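You operate a simulated robot arm through the tools that you are given. There is no shell and no other tool.

The job below is to be done with a simulated robot arm. You get a single attempt, and the scene is never put back.

JOB
Wind up the tube in the tray till its tail is at mark 75.
Fine: free the yellow lever, lower the green roller before winding, lock the lever again.

The check looks at the end state, three seconds after you hand in, the way a careful person would. Anything else that was tipped, shoved, dropped, spilled or broken makes it a failure.

ROBOT AND FRAMES
A 7-joint arm with a two-finger parallel gripper, fixed in place. Base frame: the origin is on the floor under the middle of its stand, x ahead of it, y to its left, z up; the work surface is at about z = 840. Units: mm, rad, N and s.
With the tool pointing down near the work surface it reaches from about 280 to 640 mm from the base axis. Its first joint turns from -2.897 to 2.897 rad. Payload 1.57 kg.
Tool frame: the origin (TCP) lies between the finger pads and is the grasp point; the fingertips stand 30 mm ahead of it; z points along the fingers, y is the line along which they close. The gripper opens to 80 mm. The fingers are 17 mm wide and 12 mm thick; the gripper's body (40 by 82 mm) begins 80 mm behind the TCP.
Orientation is that of the tool frame in the base frame, as a unit quaternion [x, y, z, w]. With the fingers straight down and closing along the base's y, the tool's x points along the base's -x, its y along +y and its z along -z.

CONTROLS
- The arm moves only by the tool arm_command. Its argument "motion" is a list of rows, each a list of 3 entries, a list of its own where there are three numbers: the turn, a rotation vector about the tool's x, y, z in rad, then the shift along the tool's x, y, z in mm, then the opening in per cent of the stroke, from 0 (shut) to 100 (fully open). In form: [[[wx, wy, wz], [dx, dy, dz], hand], ...]. A call has 1 to 20 rows; each row shifts and turns the commanded pose from where the row before left it, along the tool's axes as they then stand. Each row takes 0.2 s and may step no farther than 50 mm and 0.15 rad from the row before; otherwise, or with a gripper value out of range, the whole call is refused. A pose out of reach is approached as far as the arm can. The call stops where the force on the tool passes 70 N (or 10 N more than at its start, if that is more) or the arm is blocked; 0.2 s more then pass. The fingers move at their own pace (about 72 mm/s each) and stop on an object; they squeeze with about 30 N. The grip force told is the motor's: it shows also when the fingers shut on nothing. Time passes only in rows, and 0.2 s behind the last, so rows that do not move let the fingers close. The reply holds the time, the measured pose of the TCP, the force on the tool along the base axes, the opening and the grip force, in the units named above and with some noise, with the torque about the TCP (base axes, N m) and any sound that the robot's microphone picked up.
- Cameras (640 x 400 px; columns grow to the right, rows downward): "scene" is fixed at [209.2, 652.9, 1622.5]; the picture's right is [-0.78, -0.63, 0.00], its down [-0.44, 0.55, -0.71] and it looks along [0.45, -0.55, -0.70] (base axes); focal length 310 px, centre (320, 200). "wrist" rides on the gripper at [72, -7, -122] in the tool frame; the picture's right is [0.09, 1.00, 0.00], its down [-0.84, 0.08, -0.54] and it looks along [-0.54, 0.05, 0.84] (tool axes); focal length 238 px, centre (320, 200). There is no depth. A picture from a camera that has moved, and an enlarged one, comes with that camera's place and axes in the base frame and with its lens. The place of the scene camera against the robot may be out by one fixed shift of up to 18 mm in any direction.
- capture(camera): a new picture of that camera. No time passes.
- move_column(by): slides the trunk up (or, below 0, down) by that many mm; the arm rides with it, the base frame stays. It gives what a move gives, with no picture.
- inspect(camera, box): a new picture of the part [left, top, right, bottom] of that camera's present view, enlarged. No time passes.
- finish_job(): hands the job in; it is judged then, once.

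Places have to be worked out from the pictures, the camera data and where the tool is seen. Open the gripper and draw the arm clear of the work before you hand the job in, unless the task says otherwise.

The tools are called after ">>>" as name(argument=value, ...) on one line, values as JSON. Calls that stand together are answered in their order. arm_command: Moves the arm, as the interface text tells. Its arguments: {"type":"object","properties":{"motion":{"type":"array","items":{"type":"array"}}},"required":["motion"]} The other tools are called the same way: move_column (by) moves the trunk up or down; capture (camera) takes a picture; inspect (camera, box) takes an enlarged picture of a part of a camera's view; finish_job () hands the job in.

At the start:

```text
time_s: 0.0
tcp_pos: [495.0, -33.2, 1274.7]
tcp_rot: [-0.001, 1.0, 0.0, 0.0]
wrist_force: [0.5, 0.3, 0.2]
ft_torque: [0.0, 0.01, -0.02]
grip_width: 80.1
gripper_force: 0.0
trunk travel left (down, up): [-600.0, 390.0]
```

scene: 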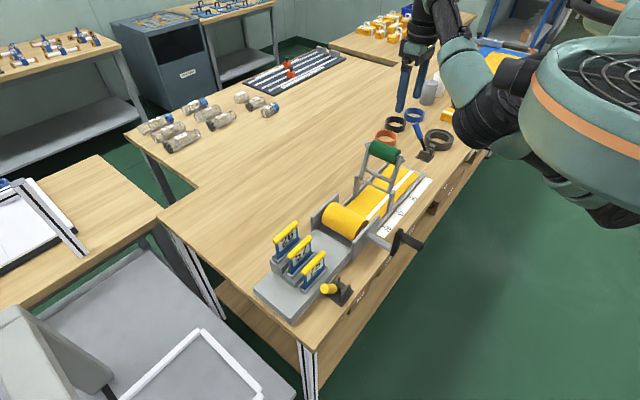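
wrist: 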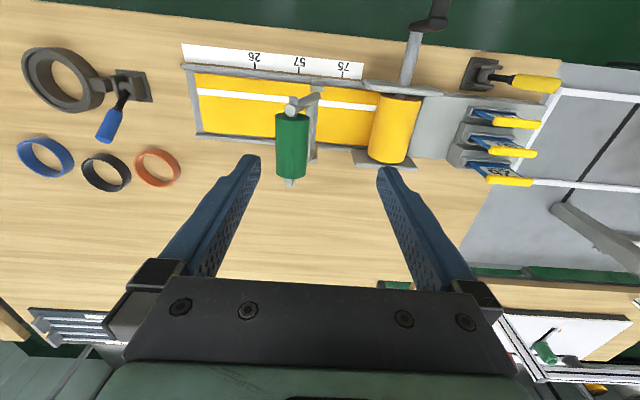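

The scene shows a tray with yellow tube wound on a roll, a crank, a green roller on an arm, marks 26/57/75, and a small yellow lever next to the tray. I'll take enlarged pictures first.

>>> inspect(camera="scene", box=[240, 120, 480, 330])

>>> inspect(camera="wrist", box=[160, 0, 400, 200])

>>> inspect(camera="wrist", box=[360, 0, 600, 200])

>>> inspect(camera="scene", box=[350, 60, 500, 180])

```text
1.90 times, centred on (360, 225) of scene
camera zoom: at [209.2, 652.9, 1622.5], right [-0.78, -0.63, 0.0], down [-0.44, 0.55, -0.71], along [0.45, -0.55, -0.7], focal length 590 px, centre (244, 152)
```

zoom: 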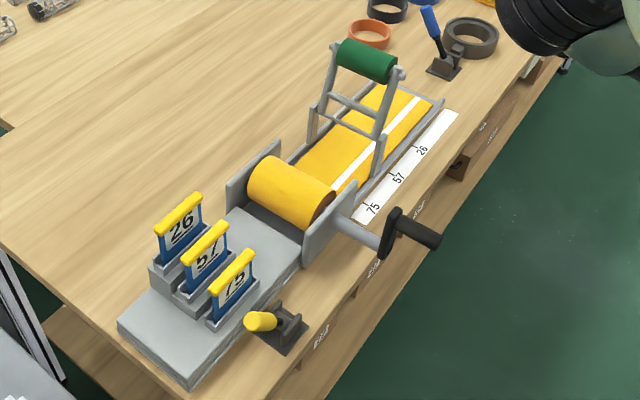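

```text
2.00 times, centred on (280, 100) of wrist
camera zoom: at [422.9, -42.0, 1395.1], right [-0.09, 1.0, 0.0], down [0.84, 0.08, 0.54], along [0.54, 0.05, -0.84], focal length 477 px, centre (400, 400)
```

zoom: 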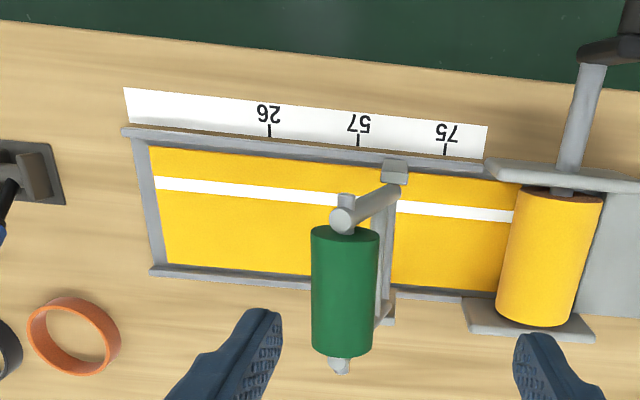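

```text
2.00 times, centred on (480, 100) of wrist
camera zoom: at [422.9, -42.0, 1395.1], right [-0.09, 1.0, 0.0], down [0.84, 0.08, 0.54], along [0.54, 0.05, -0.84], focal length 477 px, centre (0, 400)
```

zoom: 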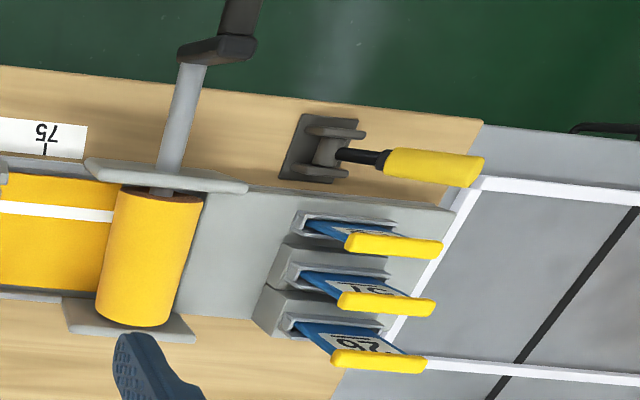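

```text
3.33 times, centred on (425, 120) of scene
camera zoom: at [209.2, 652.9, 1622.5], right [-0.78, -0.63, 0.0], down [-0.44, 0.55, -0.71], along [0.45, -0.55, -0.7], focal length 1032 px, centre (-30, 467)
```

zoom: 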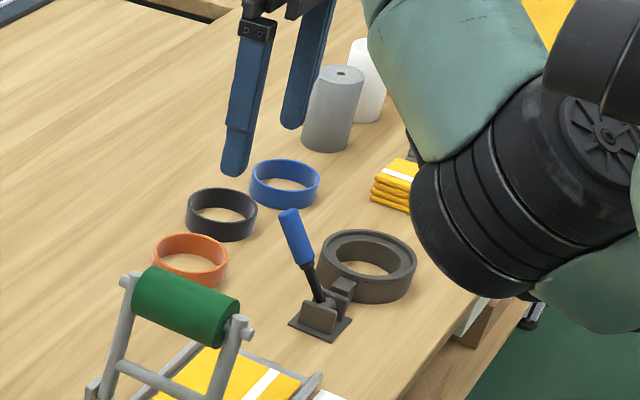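

The yellow lever stands near (442, 290) beside the sign block, and the crank handle points toward the robot near (340, 140). I move the wrist above the lever area, staying high, to see it close.

>>> arm_command(motion=[[[0, 0, 0], [12, 33, 15], 50], [[0, 0, 0], [12, 33, 15], 50], [[0, 0, 0], [12, 33, 15], 50], [[0, 0, 0], [12, 33, 15], 50], [[0, 0, 0], [12, 33, 15], 50], [[0, 0, 0], [12, 33, 15], 50], [[0, 0, 0], [12, 33, 15], 50], [[0, 0, 0], [12, 33, 15], 50], [[0, 0, 0], [12, 33, 15], 50], [[0, 0, 0], [12, 33, 15], 50]])

>>> capture(camera="wrist")

>>> capture(camera="scene")

```text
time_s: 2.2
tcp_pos: [372.5, 296.0, 1124.1]
tcp_rot: [0.0, 1.0, 0.0, 0.0]
wrist_force: [0.7, -0.8, 0.6]
ft_torque: [0.03, 0.01, 0.0]
grip_width: 40.0
gripper_force: 0.2
trunk travel left (down, up): [-600.0, 390.0]
```

```text
taken
camera wrist: at [302.5, 288.7, 1244.8], right [-0.09, 1.0, 0.0], down [0.84, 0.08, 0.54], along [0.54, 0.05, -0.84], focal length 238 px, centre (320, 200)
```

wrist: 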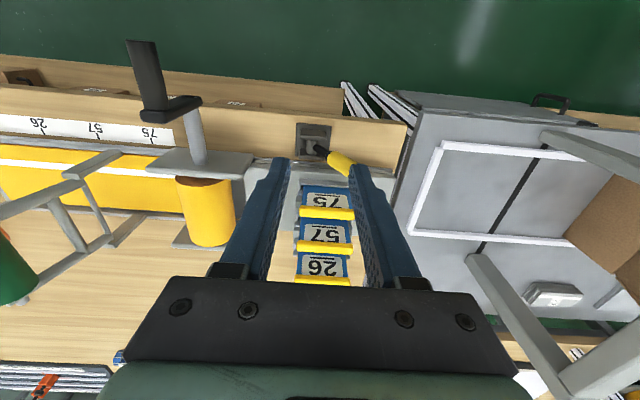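

```text
taken
```

scene: 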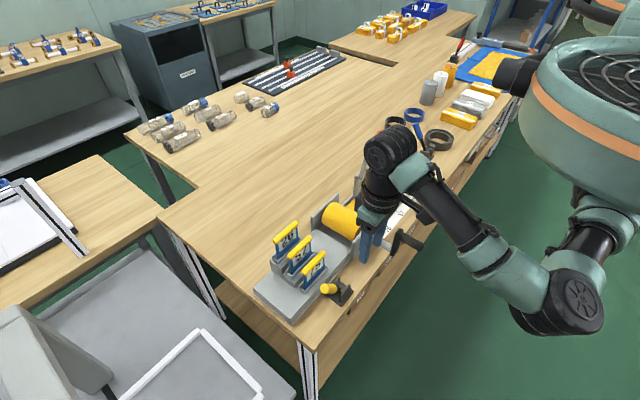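

I enlarge the lever and the crank in this new wrist view.

>>> inspect(camera="wrist", box=[260, 90, 400, 180])

>>> inspect(camera="wrist", box=[60, 20, 280, 260])

>>> inspect(camera="scene", box=[300, 240, 380, 310])

```text
4.44 times, centred on (330, 135) of wrist
camera zoom: at [302.5, 288.7, 1244.8], right [-0.09, 1.0, 0.0], down [0.84, 0.08, 0.54], along [0.54, 0.05, -0.84], focal length 1059 px, centre (276, 489)
```

zoom: 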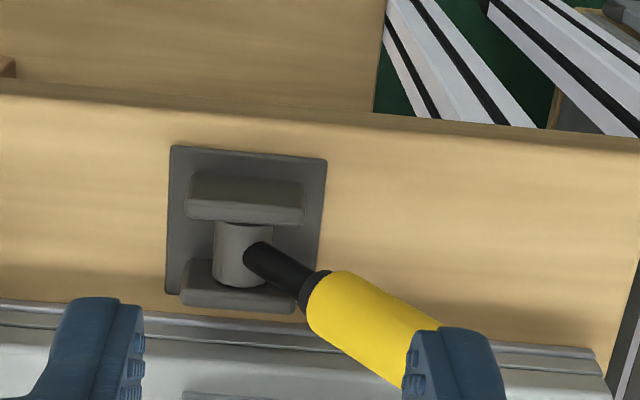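

```text
1.67 times, centred on (170, 140) of wrist
camera zoom: at [302.5, 288.7, 1244.8], right [-0.09, 1.0, 0.0], down [0.84, 0.08, 0.54], along [0.54, 0.05, -0.84], focal length 397 px, centre (570, 300)
```

zoom: 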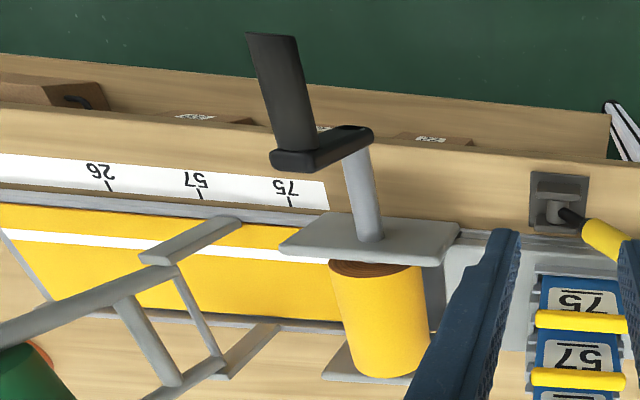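

```text
5.71 times, centred on (340, 275) of scene
camera zoom: at [209.2, 652.9, 1622.5], right [-0.78, -0.63, 0.0], down [-0.44, 0.55, -0.71], along [0.45, -0.55, -0.7], focal length 1769 px, centre (206, -229)
```

zoom: 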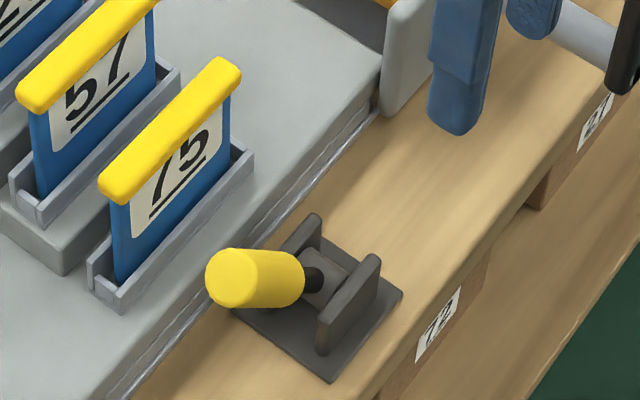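

The lever pivots about an x-axis at about (441, 288, 865), leaning ~33° toward +y, grip end near (441, 351, 955). The crank axle is near (y 122, z 908) with the handle up. I move to look at the crank, hose and green roller more closely.

>>> arm_command(motion=[[[0, 0, 0], [3, -38, 0], 50], [[0, 0, 0], [3, -38, 0], 50], [[0, 0, 0], [3, -38, 0], 50], [[0, 0, 0], [3, -38, 0], 50], [[0, 0, 0], [3, -38, 0], 50], [[0, 0, 0], [3, -38, 0], 50], [[0, 0, 0], [3, -38, 0], 50], [[0, 0, 0], [3, -38, 0], 50], [[0, 0, 0], [3, 0, 0], 50]])

>>> capture(camera="wrist")

>>> inspect(camera="wrist", box=[160, 60, 480, 260])

>>> inspect(camera="scene", box=[300, 130, 440, 250])

```text
time_s: 4.2
tcp_pos: [345.7, -8.9, 1122.8]
tcp_rot: [0.0, 1.0, -0.001, 0.0]
wrist_force: [0.3, -0.1, -0.2]
ft_torque: [0.0, -0.01, 0.02]
grip_width: 39.7
gripper_force: 0.1
trunk travel left (down, up): [-600.0, 390.0]
```

```text
taken
camera wrist: at [275.4, -16.0, 1244.7], right [-0.09, 1.0, 0.0], down [0.84, 0.08, 0.54], along [0.54, 0.05, -0.84], focal length 238 px, centre (320, 200)
```

wrist: 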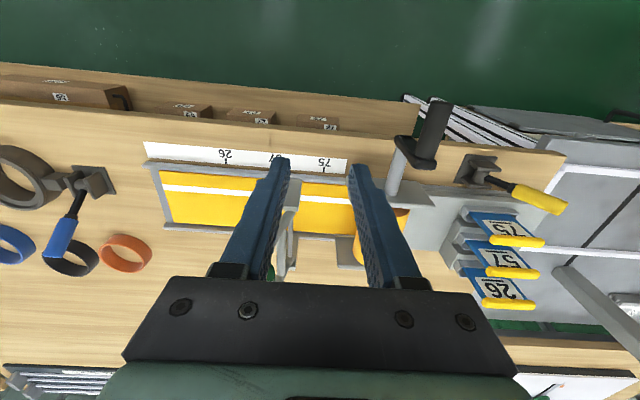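

```text
2.00 times, centred on (320, 160) of wrist
camera zoom: at [275.4, -16.0, 1244.7], right [-0.09, 1.0, 0.0], down [0.84, 0.08, 0.54], along [0.54, 0.05, -0.84], focal length 477 px, centre (320, 280)
```

zoom: 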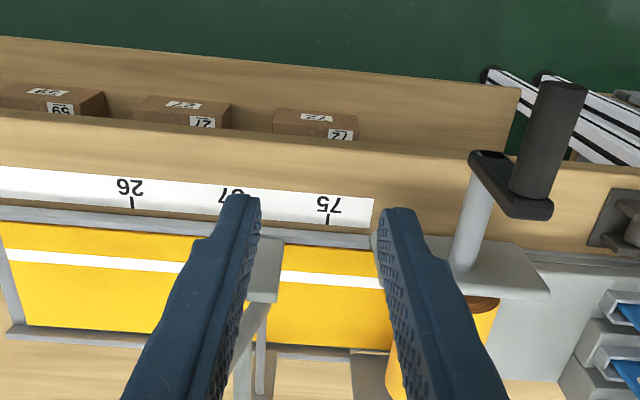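

```text
3.33 times, centred on (370, 190) of scene
camera zoom: at [209.2, 652.9, 1622.5], right [-0.78, -0.63, 0.0], down [-0.44, 0.55, -0.71], along [0.45, -0.55, -0.7], focal length 1032 px, centre (153, 233)
```

zoom: 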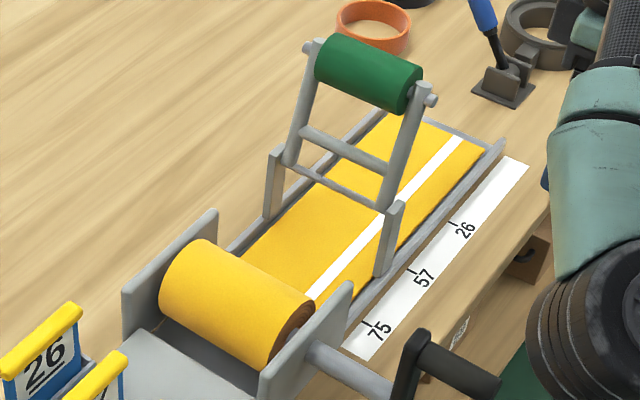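

The green roller sits at about (546, -71, 1070) on an arm pivoted atop posts near y≈-52, z≈948, leaning a little to -y. I tilt the wrist to get a side view of the pivot, hose path and crank.

>>> arm_command(motion=[[[0, -0.14, 0], [0, 0, 0], 20], [[0, -0.14, 0], [0, 0, 0], 20], [[0, -0.14, 0], [0, 0, 0], 20], [[0, -0.14, 0], [0, 0, 0], 20], [[0, -0.14, 0], [0, 0, 0], 20], [[0, 0, 0], [9.6, 13, 39], 20], [[0, 0, 0], [9.6, 13, 39], 20], [[0, 0, 0], [9.6, 13, 39], 20]])

>>> capture(camera="wrist")

```text
time_s: 6.0
tcp_pos: [462.9, 28.7, 1047.8]
tcp_rot: [0.0, 0.939, 0.0, 0.343]
wrist_force: [0.2, -0.5, -0.2]
ft_torque: [0.02, 0.02, -0.02]
grip_width: 15.7
gripper_force: 0.0
out of reach, approached as far as the arm can: row 3, 4, 5
trunk travel left (down, up): [-600.0, 390.0]
```

```text
taken
camera wrist: at [329.9, 20.1, 1093.3], right [-0.07, 1.0, -0.06], down [0.29, 0.08, 0.95], along [0.95, 0.05, -0.29], focal length 238 px, centre (320, 200)
```

wrist: 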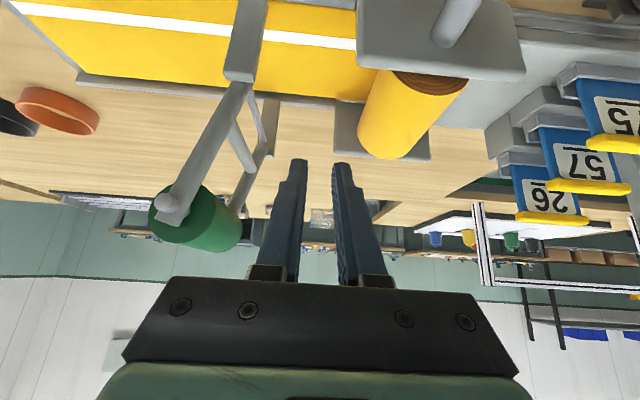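

The picture is inverted (image down is world up), and shows the arm leaning to -y from the post bracket. I enlarge it.

>>> inspect(camera="wrist", box=[120, 0, 300, 250])

>>> inspect(camera="wrist", box=[180, 0, 340, 120])

>>> inspect(camera="wrist", box=[320, 0, 500, 180])

```text
1.60 times, centred on (210, 125) of wrist
camera zoom: at [329.9, 20.1, 1093.3], right [-0.07, 1.0, -0.06], down [0.29, 0.08, 0.95], along [0.95, 0.05, -0.29], focal length 381 px, centre (496, 320)
```

zoom: 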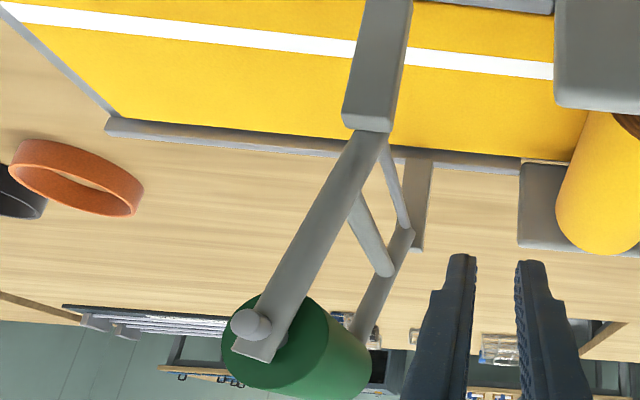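

```text
3.33 times, centred on (260, 60) of wrist
camera zoom: at [329.9, 20.1, 1093.3], right [-0.07, 1.0, -0.06], down [0.29, 0.08, 0.95], along [0.95, 0.05, -0.29], focal length 794 px, centre (520, 667)
```

zoom: 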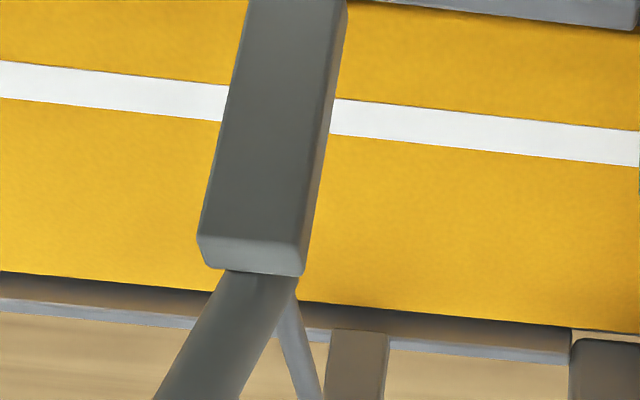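

```text
2.22 times, centred on (410, 90) of wrist
camera zoom: at [329.9, 20.1, 1093.3], right [-0.07, 1.0, -0.06], down [0.29, 0.08, 0.95], along [0.95, 0.05, -0.29], focal length 530 px, centre (120, 444)
```

zoom: 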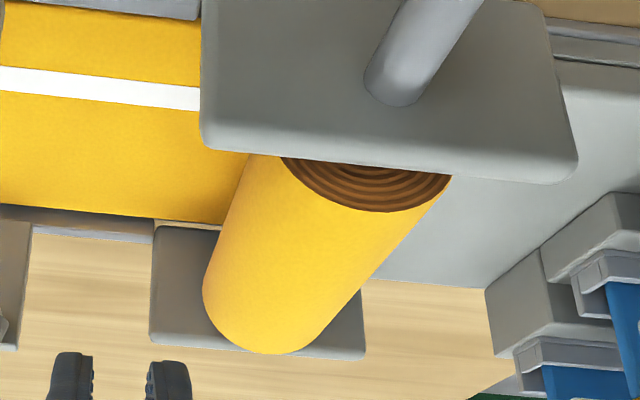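

The arm frame leans ~14° to -y from pivots near (y -43, z 940); the hose enters under the roll, so winding moves the top of the crank toward -y. Now I go back to straight down and move above the +y side of the yellow lever with closed fingers.

>>> arm_command(motion=[[[0, 0, 0], [-15, 0, -33], 0], [[0, 0, 0], [-15, 0, -33], 0], [[0, 0.14, 0], [0, 0, 0], 0], [[0, 0.14, 0], [0, 0, 0], 0], [[0, 0.14, 0], [0, 0, 0], 0], [[0, 0.14, 0], [0, 0, 0], 0], [[0, 0.14, 0], [0, 0, 0], 0], [[0, 0, 0], [0, 41, 0], 0], [[0, 0, 0], [0, 41, 0], 0], [[0, 0, 0], [0, 41, 0], 0], [[0, 0, 0], [0, 41, 0], 0], [[0, 0, 0], [0, 41, 0], 0], [[0, 0, 0], [0, 41, 0], 0], [[0, 0, 0], [0, 41, 0], 0], [[0, 0, 0], [0, 41, 0], 0], [[0, 0, 0], [0, 41, 0], 0]])

>>> capture(camera="wrist")

>>> capture(camera="scene")

```text
time_s: 9.4
tcp_pos: [442.9, 396.1, 1117.3]
tcp_rot: [0.001, 1.0, 0.0, -0.001]
wrist_force: [-0.1, -0.7, -0.9]
ft_torque: [0.01, -0.01, -0.02]
grip_width: 0.0
gripper_force: 21.0
trunk travel left (down, up): [-600.0, 390.0]
```

```text
taken
camera wrist: at [372.3, 388.3, 1238.6], right [-0.09, 1.0, 0.0], down [0.84, 0.08, 0.54], along [0.54, 0.05, -0.84], focal length 238 px, centre (320, 200)
```

wrist: 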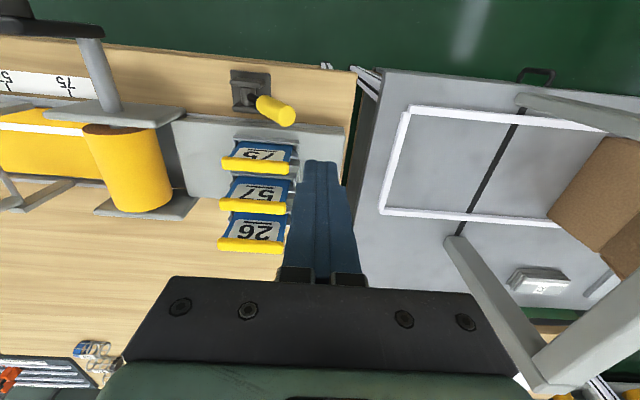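

```text
taken
```

scene: 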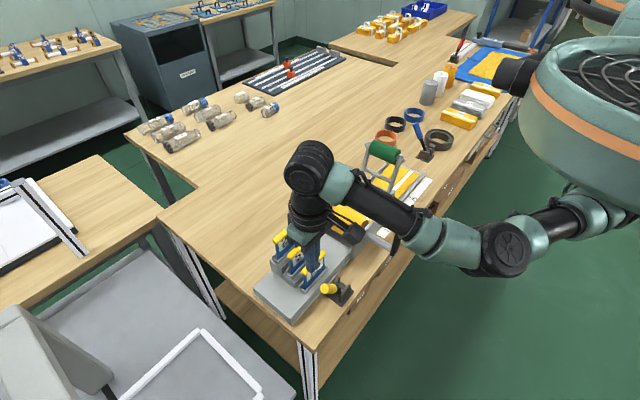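

>>> inspect(camera="wrist", box=[200, 50, 360, 190])

```text
2.86 times, centred on (280, 120) of wrist
camera zoom: at [372.3, 388.3, 1238.6], right [-0.09, 1.0, 0.0], down [0.84, 0.08, 0.54], along [0.54, 0.05, -0.84], focal length 681 px, centre (434, 429)
```

zoom: 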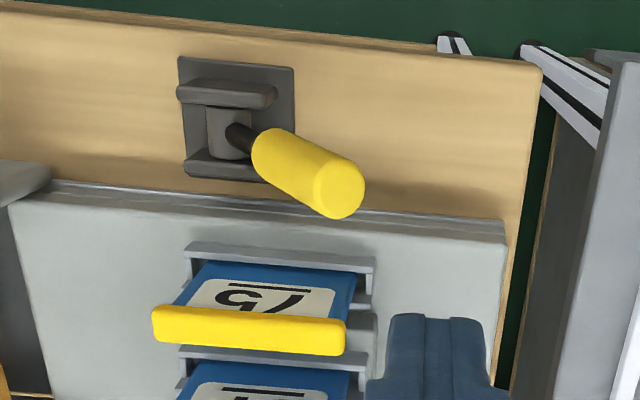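

The lever grip end is at about (441, 355, 960), and the closed fingers are at y≈396, clear on its +y side. I lower the fingers beside it to fingertip z≈925.

>>> arm_command(motion=[[[0, 0, 0], [0, 0, 40], 0], [[0, 0, 0], [0, 0, 40], 0], [[0, 0, 0], [0, 0, 40], 0], [[0, 0, 0], [0, 0, 40], 0], [[0, 0, 0], [1, 0, 2], 0]])

>>> capture(camera="wrist")

>>> inspect(camera="scene", box=[260, 200, 400, 320])

```text
time_s: 10.6
tcp_pos: [442.4, 396.0, 955.4]
tcp_rot: [0.0, 1.0, 0.0, 0.0]
wrist_force: [0.1, -0.1, -0.4]
ft_torque: [0.02, -0.03, 0.03]
grip_width: 0.1
gripper_force: 21.4
trunk travel left (down, up): [-600.0, 390.0]
```

```text
taken
camera wrist: at [369.9, 388.6, 1076.7], right [-0.09, 1.0, 0.0], down [0.84, 0.08, 0.54], along [0.54, 0.05, -0.84], focal length 238 px, centre (320, 200)
```

wrist: 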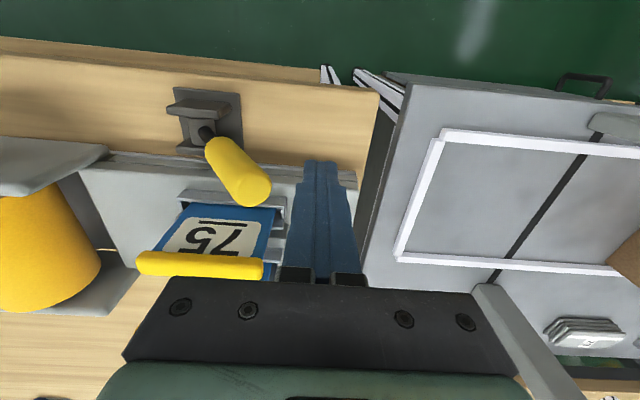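

```text
3.33 times, centred on (330, 260) of scene
camera zoom: at [209.2, 652.9, 1622.5], right [-0.78, -0.63, 0.0], down [-0.44, 0.55, -0.71], along [0.45, -0.55, -0.7], focal length 1032 px, centre (287, 0)
```

zoom: 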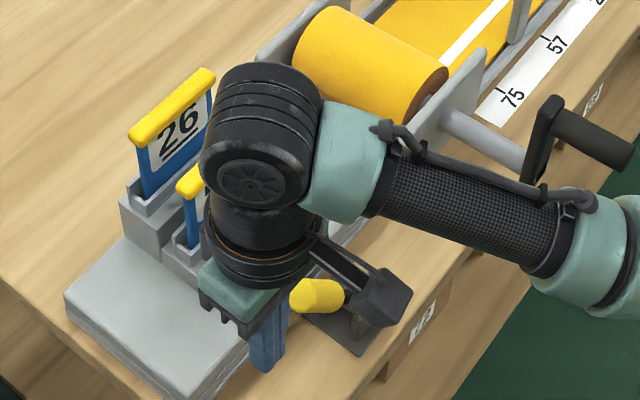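

Fingers are beside the lever grip with ~15 mm gap. I push toward -y in small steps.

>>> arm_command(motion=[[[0, 0, 0], [0, -10, 0], 0], [[0, 0, 0], [0, -10, 0], 0], [[0, 0, 0], [0, -10, 0], 0], [[0, 0, 0], [0, -10, 0], 0], [[0, 0, 0], [0, -10, 0], 0]])

>>> capture(camera="wrist")

```text
time_s: 11.8
tcp_pos: [441.2, 349.6, 965.2]
tcp_rot: [-0.002, 1.0, 0.005, 0.008]
wrist_force: [-1.9, 22.3, 48.7]
ft_torque: [-0.81, 0.12, -0.05]
grip_width: 0.0
gripper_force: 21.5
trunk travel left (down, up): [-600.0, 390.0]
```

```text
taken
camera wrist: at [367.4, 340.8, 1085.4], right [-0.1, 1.0, 0.01], down [0.83, 0.08, 0.56], along [0.55, 0.06, -0.83], focal length 238 px, centre (320, 200)
```

wrist: 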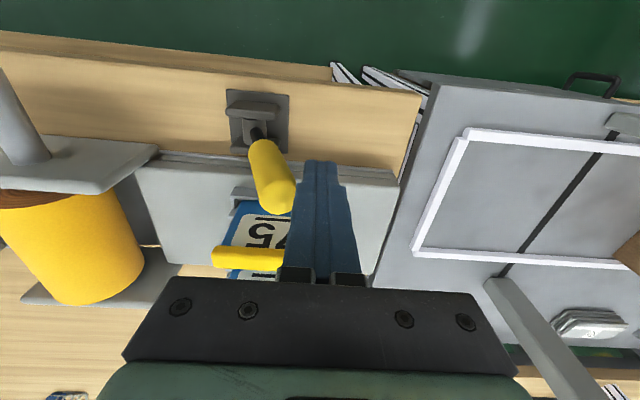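

The lever has moved from ~35° to ~19° from vertical, but the grip end seems to have caught beneath the step of the finger (up force 49 N, tool raised 10 mm). I back off, go lower and look.

>>> arm_command(motion=[[[0, 0, 0], [0, 12, 0], 0], [[0, 0, 0], [0, 12, 0], 0], [[0, 0, 0], [0, 0, 0], 0]])

>>> capture(camera="wrist")

>>> inspect(camera="scene", box=[260, 200, 400, 320])

```text
time_s: 12.6
tcp_pos: [440.2, 369.5, 956.0]
tcp_rot: [0.001, 1.0, -0.002, -0.001]
wrist_force: [-8.2, 6.3, 9.4]
ft_torque: [-0.18, -0.11, -0.09]
grip_width: 0.1
gripper_force: 21.9
trunk travel left (down, up): [-600.0, 390.0]
```

```text
taken
camera wrist: at [369.6, 362.2, 1076.7], right [-0.09, 1.0, 0.0], down [0.84, 0.08, 0.54], along [0.54, 0.05, -0.84], focal length 238 px, centre (320, 200)
```

wrist: 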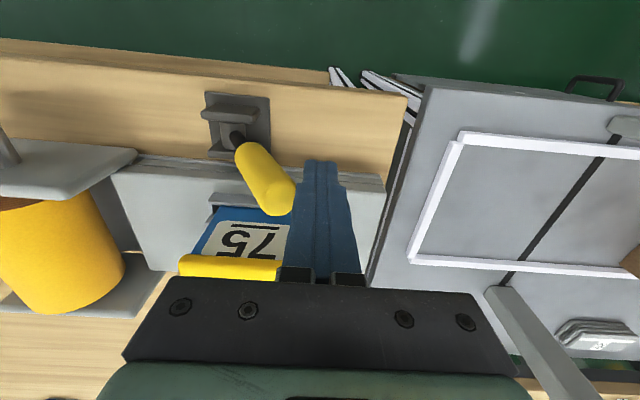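

```text
3.33 times, centred on (330, 260) of scene
camera zoom: at [209.2, 652.9, 1622.5], right [-0.78, -0.63, 0.0], down [-0.44, 0.55, -0.71], along [0.45, -0.55, -0.7], focal length 1032 px, centre (287, 0)
```

zoom: 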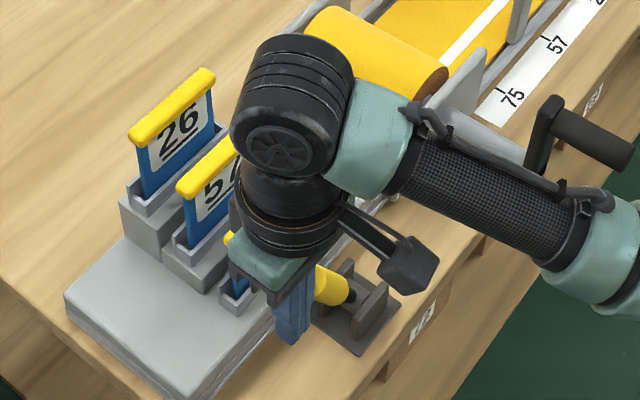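

The lever springs back following the finger, so it is over-centre. I back off fully, go 22 mm lower so the grip end rides on the thicker part of the finger, and push further.

>>> arm_command(motion=[[[0, 0, 0], [0, 14, 0], 0], [[0, 0, 0], [0, 10, 0], 0], [[0, 0, 0], [0, 0, 22], 0], [[0, 0, 0], [0, -12, 0], 0], [[0, 0, 0], [0, -12, 0], 0], [[0, 0, 0], [0, -10, 0], 0], [[0, 0, 0], [0, -8, 0], 0]])

>>> capture(camera="wrist")

```text
time_s: 14.2
tcp_pos: [442.0, 352.3, 932.4]
tcp_rot: [0.001, 1.0, -0.001, -0.001]
wrist_force: [0.3, 1.5, 0.6]
ft_torque: [-0.09, -0.02, -0.01]
grip_width: 0.1
gripper_force: 21.5
trunk travel left (down, up): [-600.0, 390.0]
```

```text
taken
camera wrist: at [370.9, 344.2, 1054.7], right [-0.09, 1.0, 0.0], down [0.84, 0.08, 0.54], along [0.54, 0.05, -0.84], focal length 238 px, centre (320, 200)
```

wrist: 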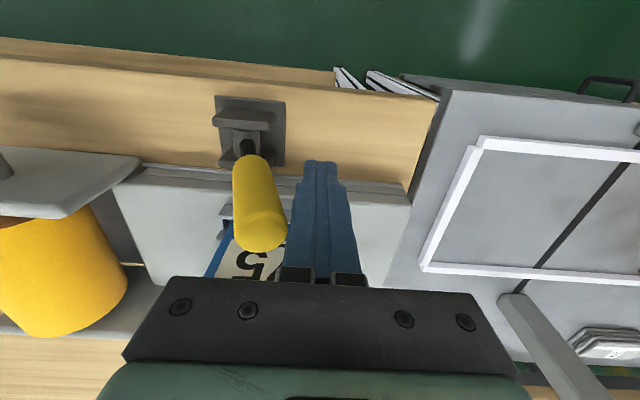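

The lever now moves with almost no force (~19° from vertical). I keep pushing toward -y.

>>> arm_command(motion=[[[0, 0, 0], [0, -10, 0], 0], [[0, 0, 0], [0, -10, 0], 0], [[0, 0, 0], [0, -10, 0], 0], [[0, 0, 0], [0, -10, 0], 0], [[0, 0, 0], [0, 0, 0], 0]])

>>> capture(camera="wrist")

```text
time_s: 15.4
tcp_pos: [441.8, 312.0, 934.2]
tcp_rot: [-0.001, 1.0, 0.0, 0.001]
wrist_force: [-0.4, 2.8, 0.6]
ft_torque: [-0.03, -0.01, -0.01]
grip_width: 0.0
gripper_force: 21.0
trunk travel left (down, up): [-600.0, 390.0]
```

```text
taken
camera wrist: at [370.9, 304.8, 1055.5], right [-0.09, 1.0, 0.0], down [0.84, 0.08, 0.54], along [0.54, 0.05, -0.84], focal length 238 px, centre (320, 200)
```

wrist: 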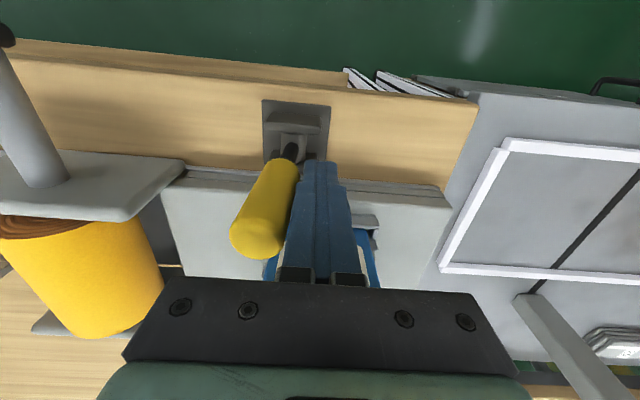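

The lever is now about vertical. I continue pushing toward -y.

>>> arm_command(motion=[[[0, 0, 0], [0, -8, 0], 0], [[0, 0, 0], [0, -8, 0], 0], [[0, 0, 0], [0, -8, 0], 0], [[0, 0, 0], [0, -6, 0], 0], [[0, 0, 0], [0, 0, 0], 0]])

>>> capture(camera="wrist")

```text
time_s: 16.6
tcp_pos: [444.2, 281.4, 933.8]
tcp_rot: [0.0, 1.0, -0.001, 0.0]
wrist_force: [-0.6, 0.0, 0.2]
ft_torque: [0.0, 0.01, 0.02]
grip_width: 0.0
gripper_force: 21.5
trunk travel left (down, up): [-600.0, 390.0]
```

```text
taken
camera wrist: at [371.6, 274.6, 1055.4], right [-0.09, 1.0, 0.0], down [0.84, 0.08, 0.54], along [0.54, 0.05, -0.84], focal length 238 px, centre (320, 200)
```

wrist: 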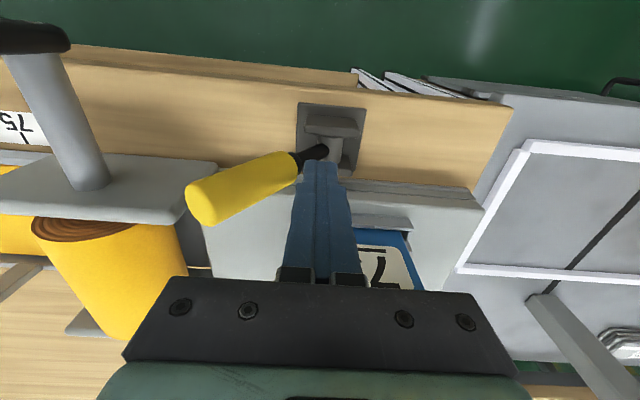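

The lever has flipped by itself to the mirrored position (~33° toward -y), with zero force left on the tool, so it should be free. I raise the tool and verify from the scene camera.

>>> arm_command(motion=[[[0, 0, 0], [0, 4, 0], 0], [[0, 0, 0], [0, 0, -45], 0], [[0, 0, 0], [0, 0, -45], 0], [[0, 0, 0], [0, 0, -45], 0], [[0, 0, 0], [0, 0, -45], 0]])

>>> inspect(camera="scene", box=[260, 170, 440, 320])

>>> capture(camera="wrist")

```text
time_s: 17.8
tcp_pos: [441.0, 287.9, 1115.4]
tcp_rot: [0.001, 1.0, 0.001, -0.001]
wrist_force: [0.5, -0.1, 0.0]
ft_torque: [-0.01, -0.05, 0.0]
grip_width: 0.2
gripper_force: 21.0
trunk travel left (down, up): [-600.0, 390.0]
```

```text
2.67 times, centred on (350, 245) of scene
camera zoom: at [209.2, 652.9, 1622.5], right [-0.78, -0.63, 0.0], down [-0.44, 0.55, -0.71], along [0.45, -0.55, -0.7], focal length 826 px, centre (240, 80)
```

zoom: 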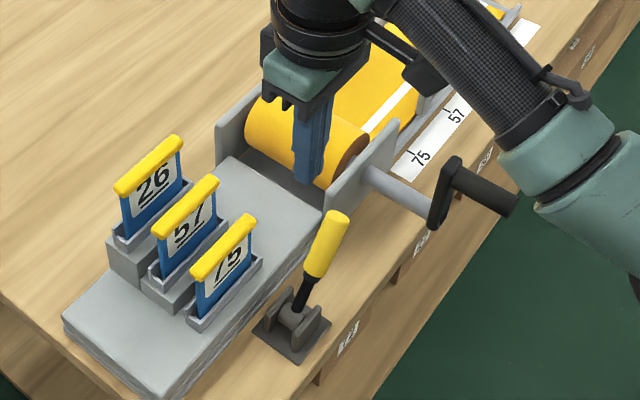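

```text
taken
camera wrist: at [370.3, 279.6, 1237.2], right [-0.09, 1.0, 0.0], down [0.84, 0.08, 0.54], along [0.54, 0.05, -0.84], focal length 238 px, centre (320, 200)
```

wrist: 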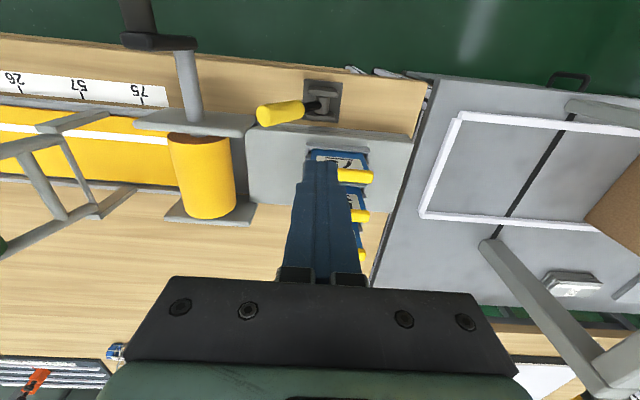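

The lever now leans toward the roll (mirrored state). Next I go above the green roller, gripper open, to take hold of it from above and swing it down.

>>> arm_command(motion=[[[0, 0, 0], [0, 0, -42], 100], [[0, 0, 0], [0, 0, -42], 100], [[0, 0, 0], [-12, -40, 0], 100], [[0, 0, 0], [-12, -40, 0], 100], [[0, 0, 0], [-12, -40, 0], 100], [[0, 0, 0], [-12, -40, 0], 100], [[0, 0, 0], [-12, -40, 0], 100], [[0, 0, 0], [-12, -40, 0], 100], [[0, 0, 0], [-12, -40, 0], 100], [[0, 0, 0], [-12, -40, 0], 100], [[0, 0, 0], [-12, -40, 0], 100]])

>>> capture(camera="wrist")

>>> capture(camera="scene")

```text
time_s: 20.2
tcp_pos: [550.5, -75.8, 1197.0]
tcp_rot: [-0.002, 1.0, 0.0, 0.0]
wrist_force: [0.0, -0.7, 0.7]
ft_torque: [0.01, 0.0, 0.0]
grip_width: 80.2
gripper_force: 0.1
trunk travel left (down, up): [-600.0, 390.0]
```

```text
taken
camera wrist: at [478.9, -83.0, 1318.3], right [-0.09, 1.0, 0.0], down [0.84, 0.08, 0.54], along [0.54, 0.05, -0.84], focal length 238 px, centre (320, 200)
```

wrist: 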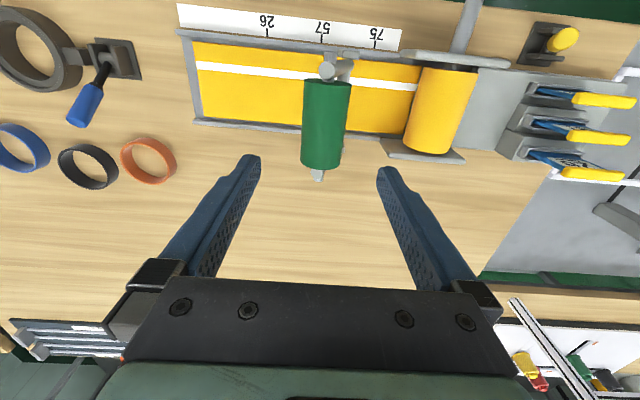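

```text
taken
```

scene: 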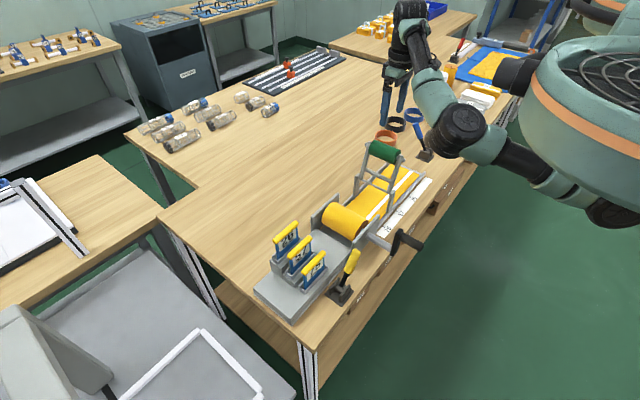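

The roller centre reads (548, -72, ~1063). I descend so that the fingers straddle it, close on it, and check.

>>> arm_command(motion=[[[0, 0, 0], [1, 2, 40], 100], [[0, 0, 0], [1, 2, 40], 100], [[0, 0, 0], [0, 0, 38], 100], [[0, 0, 0], [0, 0, 0], 50], [[0, 0, 0], [0, 0, 0], 50]])

>>> capture(camera="wrist")

```text
time_s: 21.4
tcp_pos: [547.5, -69.0, 1080.3]
tcp_rot: [0.0, 1.0, 0.0, 0.002]
wrist_force: [0.2, 0.1, 0.6]
ft_torque: [-0.04, -0.66, -0.03]
grip_width: 47.5
gripper_force: 30.0
trunk travel left (down, up): [-600.0, 390.0]
```

```text
taken
camera wrist: at [476.8, -75.9, 1201.5], right [-0.09, 1.0, 0.0], down [0.84, 0.08, 0.54], along [0.54, 0.05, -0.84], focal length 238 px, centre (320, 200)
```

wrist: 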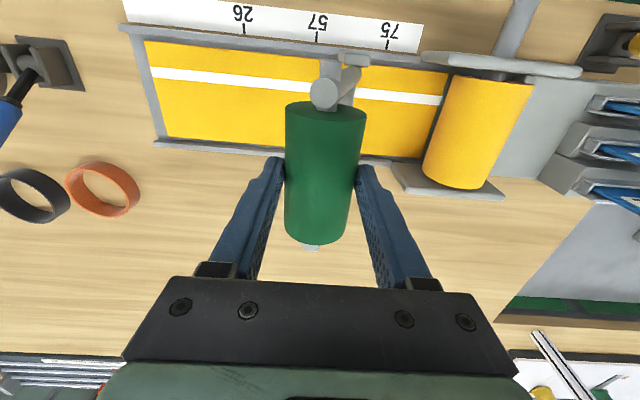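

The roller is held (47.5 mm wide). I test the direction with a small move along the arc toward -y and down, watching the force.

>>> arm_command(motion=[[[0, 0, 0], [0, -5, 1.5], 45], [[0, 0, 0], [0, -5, 1.7], 45], [[0, 0, 0], [0, -5, 1.8], 45], [[0, 0, 0], [0, -5, 2], 45]])

>>> capture(camera="wrist")

```text
time_s: 22.4
tcp_pos: [549.2, -72.8, 1079.5]
tcp_rot: [-0.01, 1.0, 0.008, 0.003]
wrist_force: [6.0, 53.8, 34.6]
ft_torque: [1.85, 0.56, -0.98]
grip_width: 47.4
gripper_force: 44.9
trunk travel left (down, up): [-600.0, 390.0]
```

```text
taken
camera wrist: at [476.5, -83.2, 1199.5], right [-0.11, 0.99, 0.01], down [0.83, 0.09, 0.55], along [0.54, 0.07, -0.84], focal length 238 px, centre (320, 200)
```

wrist: 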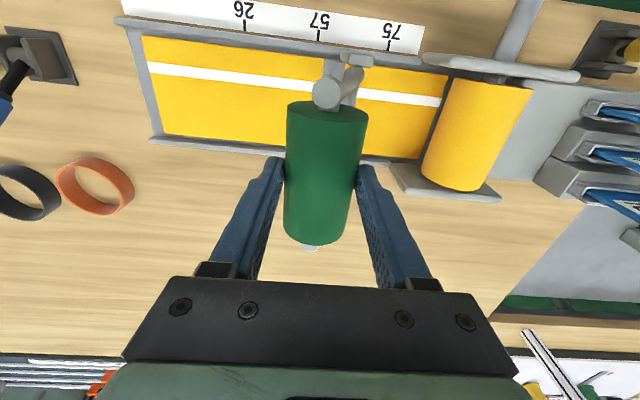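

It is blocked toward -y (54 N, only 4 mm of motion), so the arm rests past vertical against a stop and lowers toward +y. I return and swing it the other way, over the top.

>>> arm_command(motion=[[[0, 0, 0], [0, 10, -3.5], 45], [[0, 0, 0], [0, 10, -3.5], 45], [[0, 0, 0], [0, 8, -1.5], 45], [[0, 0, 0], [0, 8, -1], 45]])

>>> capture(camera="wrist")

```text
time_s: 23.4
tcp_pos: [548.0, -55.2, 1082.0]
tcp_rot: [0.004, 1.0, -0.002, -0.001]
wrist_force: [0.3, -9.2, 1.0]
ft_torque: [-1.22, 0.26, 0.37]
grip_width: 46.7
gripper_force: 44.9
trunk travel left (down, up): [-600.0, 390.0]
```

```text
taken
camera wrist: at [476.9, -63.3, 1203.5], right [-0.09, 1.0, 0.0], down [0.84, 0.07, 0.54], along [0.54, 0.04, -0.84], focal length 238 px, centre (320, 200)
```

wrist: 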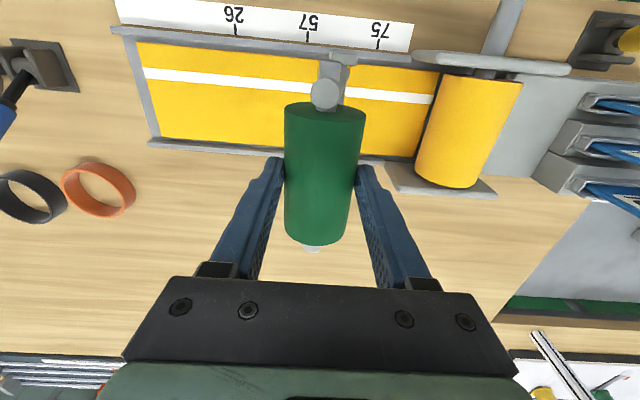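

It moves freely toward +y. The geometry says the roller will come to rest on the yellow roll at about (y 80, z 960). I continue the arc over the top.

>>> arm_command(motion=[[[0, 0, 0], [0, 12, -0.7], 45], [[0, 0, 0], [0, 11, 0.5], 45], [[0, 0, 0], [0, 10.7, 1.4], 45], [[0, 0, 0], [0, 10.6, 2.4], 45], [[0, 0, 0], [0, 10.4, 3.2], 45]])

>>> capture(camera="wrist")

>>> inspect(camera="scene", box=[300, 90, 460, 250])

```text
time_s: 24.6
tcp_pos: [547.9, 1.7, 1076.0]
tcp_rot: [0.0, 1.0, 0.001, 0.001]
wrist_force: [0.1, -4.8, 2.5]
ft_torque: [-0.62, 0.07, -0.19]
grip_width: 47.0
gripper_force: 45.2
trunk travel left (down, up): [-600.0, 390.0]
```

```text
taken
camera wrist: at [476.8, -6.4, 1197.0], right [-0.09, 1.0, 0.0], down [0.84, 0.08, 0.54], along [0.54, 0.05, -0.84], focal length 238 px, centre (320, 200)
```

wrist: 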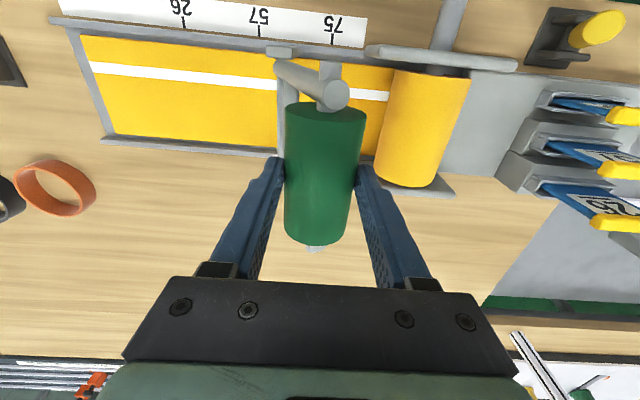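

```text
2.50 times, centred on (380, 170) of scene
camera zoom: at [209.2, 652.9, 1622.5], right [-0.78, -0.63, 0.0], down [-0.44, 0.55, -0.71], along [0.45, -0.55, -0.7], focal length 774 px, centre (170, 275)
```

zoom: 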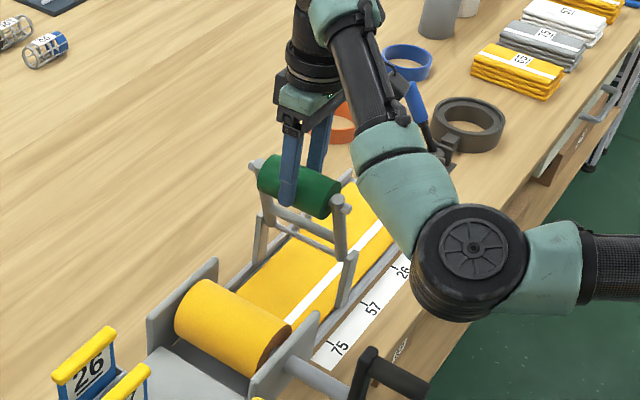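

The roller is now at about φ=20° past vertical toward the roll with low force. I continue along the arc to about 50°.

>>> arm_command(motion=[[[0, 0, 0], [0, 10.1, 4.2], 45], [[0, 0, 0], [0, 9.7, 5.0], 45], [[0, 0, 0], [0, 9.2, 5.9], 45], [[0, 0, 0], [0, 8.6, 6.6], 45], [[0, 0, 0], [0, 8.1, 7.4], 45], [[0, 0, 0], [0, 7.4, 8.1], 45]])

>>> capture(camera="wrist")

>>> inspect(camera="scene", box=[300, 90, 460, 250])

```text
time_s: 26.0
tcp_pos: [548.5, 54.2, 1038.3]
tcp_rot: [0.0, 1.0, 0.001, 0.0]
wrist_force: [-1.3, -2.5, 0.1]
ft_torque: [-0.51, 0.29, 0.04]
grip_width: 47.1
gripper_force: 33.8
trunk travel left (down, up): [-600.0, 390.0]
```

```text
taken
camera wrist: at [476.7, 46.8, 1159.9], right [-0.09, 1.0, 0.0], down [0.84, 0.08, 0.54], along [0.54, 0.05, -0.84], focal length 238 px, centre (320, 200)
```

wrist: 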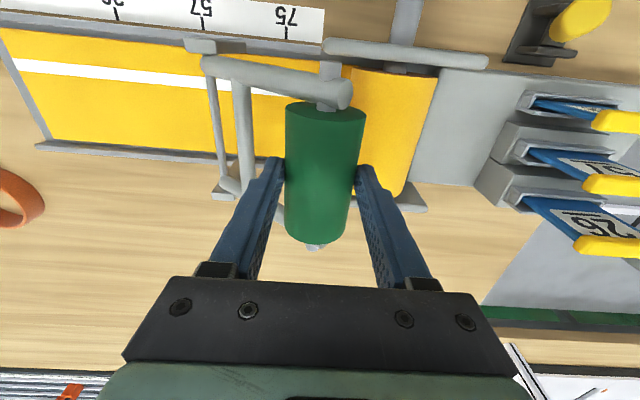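

```text
2.50 times, centred on (380, 170) of scene
camera zoom: at [209.2, 652.9, 1622.5], right [-0.78, -0.63, 0.0], down [-0.44, 0.55, -0.71], along [0.45, -0.55, -0.7], focal length 774 px, centre (170, 275)
```

zoom: 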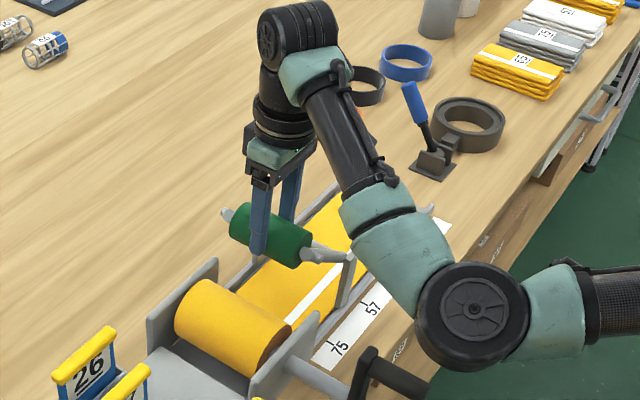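

Forces remain low at about φ=50°. I go on to about φ=68°, where fingertips still clear the yellow roll, and watch the force.

>>> arm_command(motion=[[[0, 0, 0], [0, 6.6, 8.6], 45], [[0, 0, 0], [0, 5.9, 9.2], 45], [[0, 0, 0], [0, 5.0, 9.7], 45], [[0, 0, 0], [0, 2.6, 5.8], 45]])

>>> capture(camera="wrist")

>>> inspect(camera="scene", box=[300, 90, 460, 250])

```text
time_s: 27.0
tcp_pos: [549.2, 72.9, 1004.7]
tcp_rot: [0.0, 1.0, 0.0, -0.001]
wrist_force: [-0.4, -11.8, 1.5]
ft_torque: [-1.15, 0.1, 0.71]
grip_width: 47.4
gripper_force: 44.8
trunk travel left (down, up): [-600.0, 390.0]
```

```text
taken
camera wrist: at [476.8, 65.4, 1126.1], right [-0.09, 1.0, 0.0], down [0.84, 0.08, 0.54], along [0.54, 0.05, -0.84], focal length 238 px, centre (320, 200)
```

wrist: 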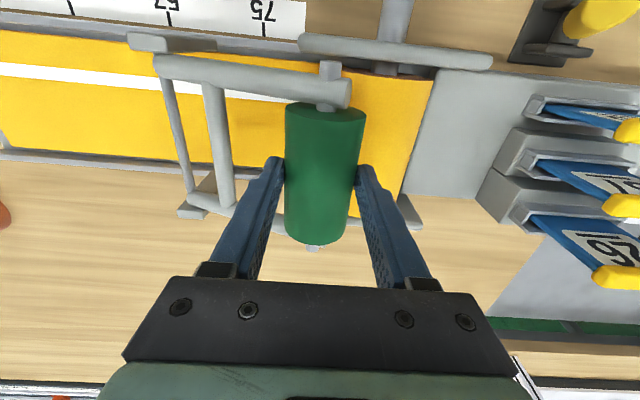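

```text
2.50 times, centred on (380, 170) of scene
camera zoom: at [209.2, 652.9, 1622.5], right [-0.78, -0.63, 0.0], down [-0.44, 0.55, -0.71], along [0.45, -0.55, -0.7], focal length 774 px, centre (170, 275)
```

zoom: 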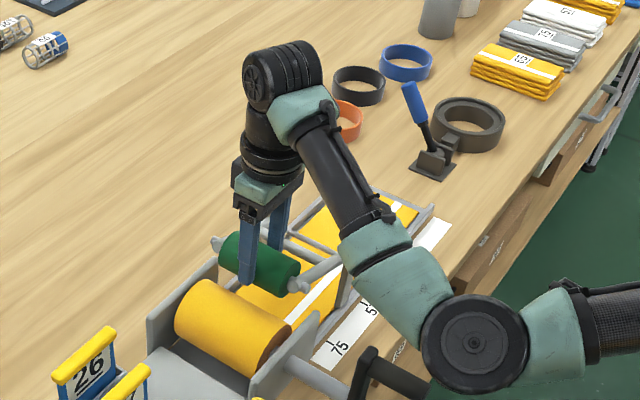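

A 12 N sideways pull shows the arm is near its widest point; the roller is ~20–25 mm above the roll. I lower 8 mm more and then open the fingers to let it settle on the roll.

>>> arm_command(motion=[[[0, 0, 0], [0, -1, 4], 45], [[0, 0, 0], [0, -1, 4], 45], [[0, 0, 0], [0, 0, 0], 45]])

>>> capture(camera="wrist")

```text
time_s: 27.8
tcp_pos: [548.3, 74.3, 997.6]
tcp_rot: [-0.001, 1.0, 0.0, -0.001]
wrist_force: [2.6, 7.5, 5.3]
ft_torque: [-0.33, -0.23, -1.29]
grip_width: 47.2
gripper_force: 45.2
trunk travel left (down, up): [-600.0, 390.0]
```

```text
taken
camera wrist: at [476.4, 66.9, 1118.9], right [-0.09, 1.0, 0.0], down [0.84, 0.08, 0.54], along [0.54, 0.05, -0.84], focal length 238 px, centre (320, 200)
```

wrist: 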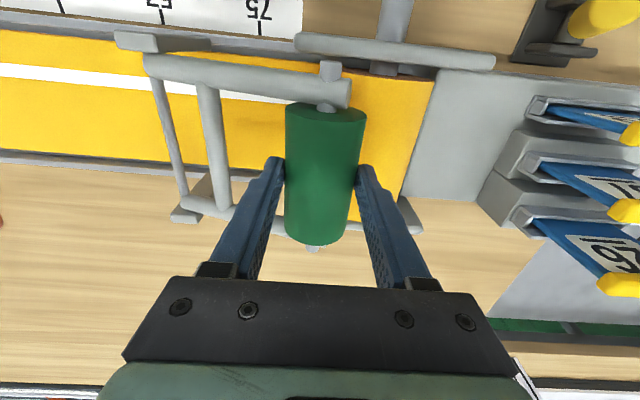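

Forces are small and the roller is still held. I open the fingers and let it settle.

>>> arm_command(motion=[[[0, 0, 0], [0, 0, 0], 65], [[0, 0, 0], [0, 0, 0], 100], [[0, 0, 0], [0, 0, 0], 100], [[0, 0, 0], [0, 0, 0], 100]])

>>> capture(camera="wrist")

>>> inspect(camera="scene", box=[300, 90, 460, 250])

```text
time_s: 28.8
tcp_pos: [547.2, 72.4, 996.8]
tcp_rot: [0.0, 1.0, 0.0, 0.0]
wrist_force: [0.1, -0.2, 0.5]
ft_torque: [0.01, 0.01, 0.03]
grip_width: 79.8
gripper_force: 0.1
trunk travel left (down, up): [-600.0, 390.0]
```

```text
taken
camera wrist: at [476.7, 64.8, 1118.4], right [-0.09, 1.0, 0.0], down [0.84, 0.08, 0.54], along [0.54, 0.05, -0.84], focal length 238 px, centre (320, 200)
```

wrist: 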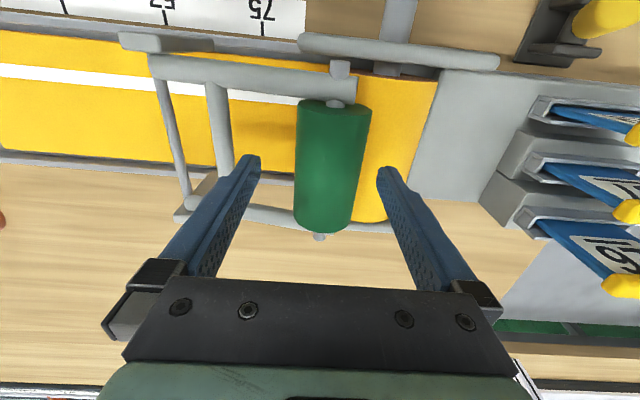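

```text
2.50 times, centred on (380, 170) of scene
camera zoom: at [209.2, 652.9, 1622.5], right [-0.78, -0.63, 0.0], down [-0.44, 0.55, -0.71], along [0.45, -0.55, -0.7], focal length 774 px, centre (170, 275)
```

zoom: 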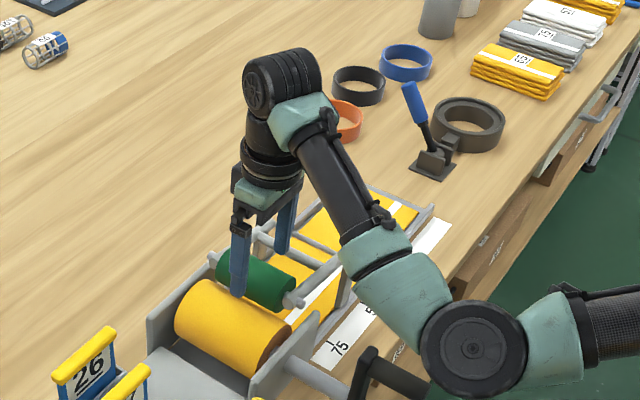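

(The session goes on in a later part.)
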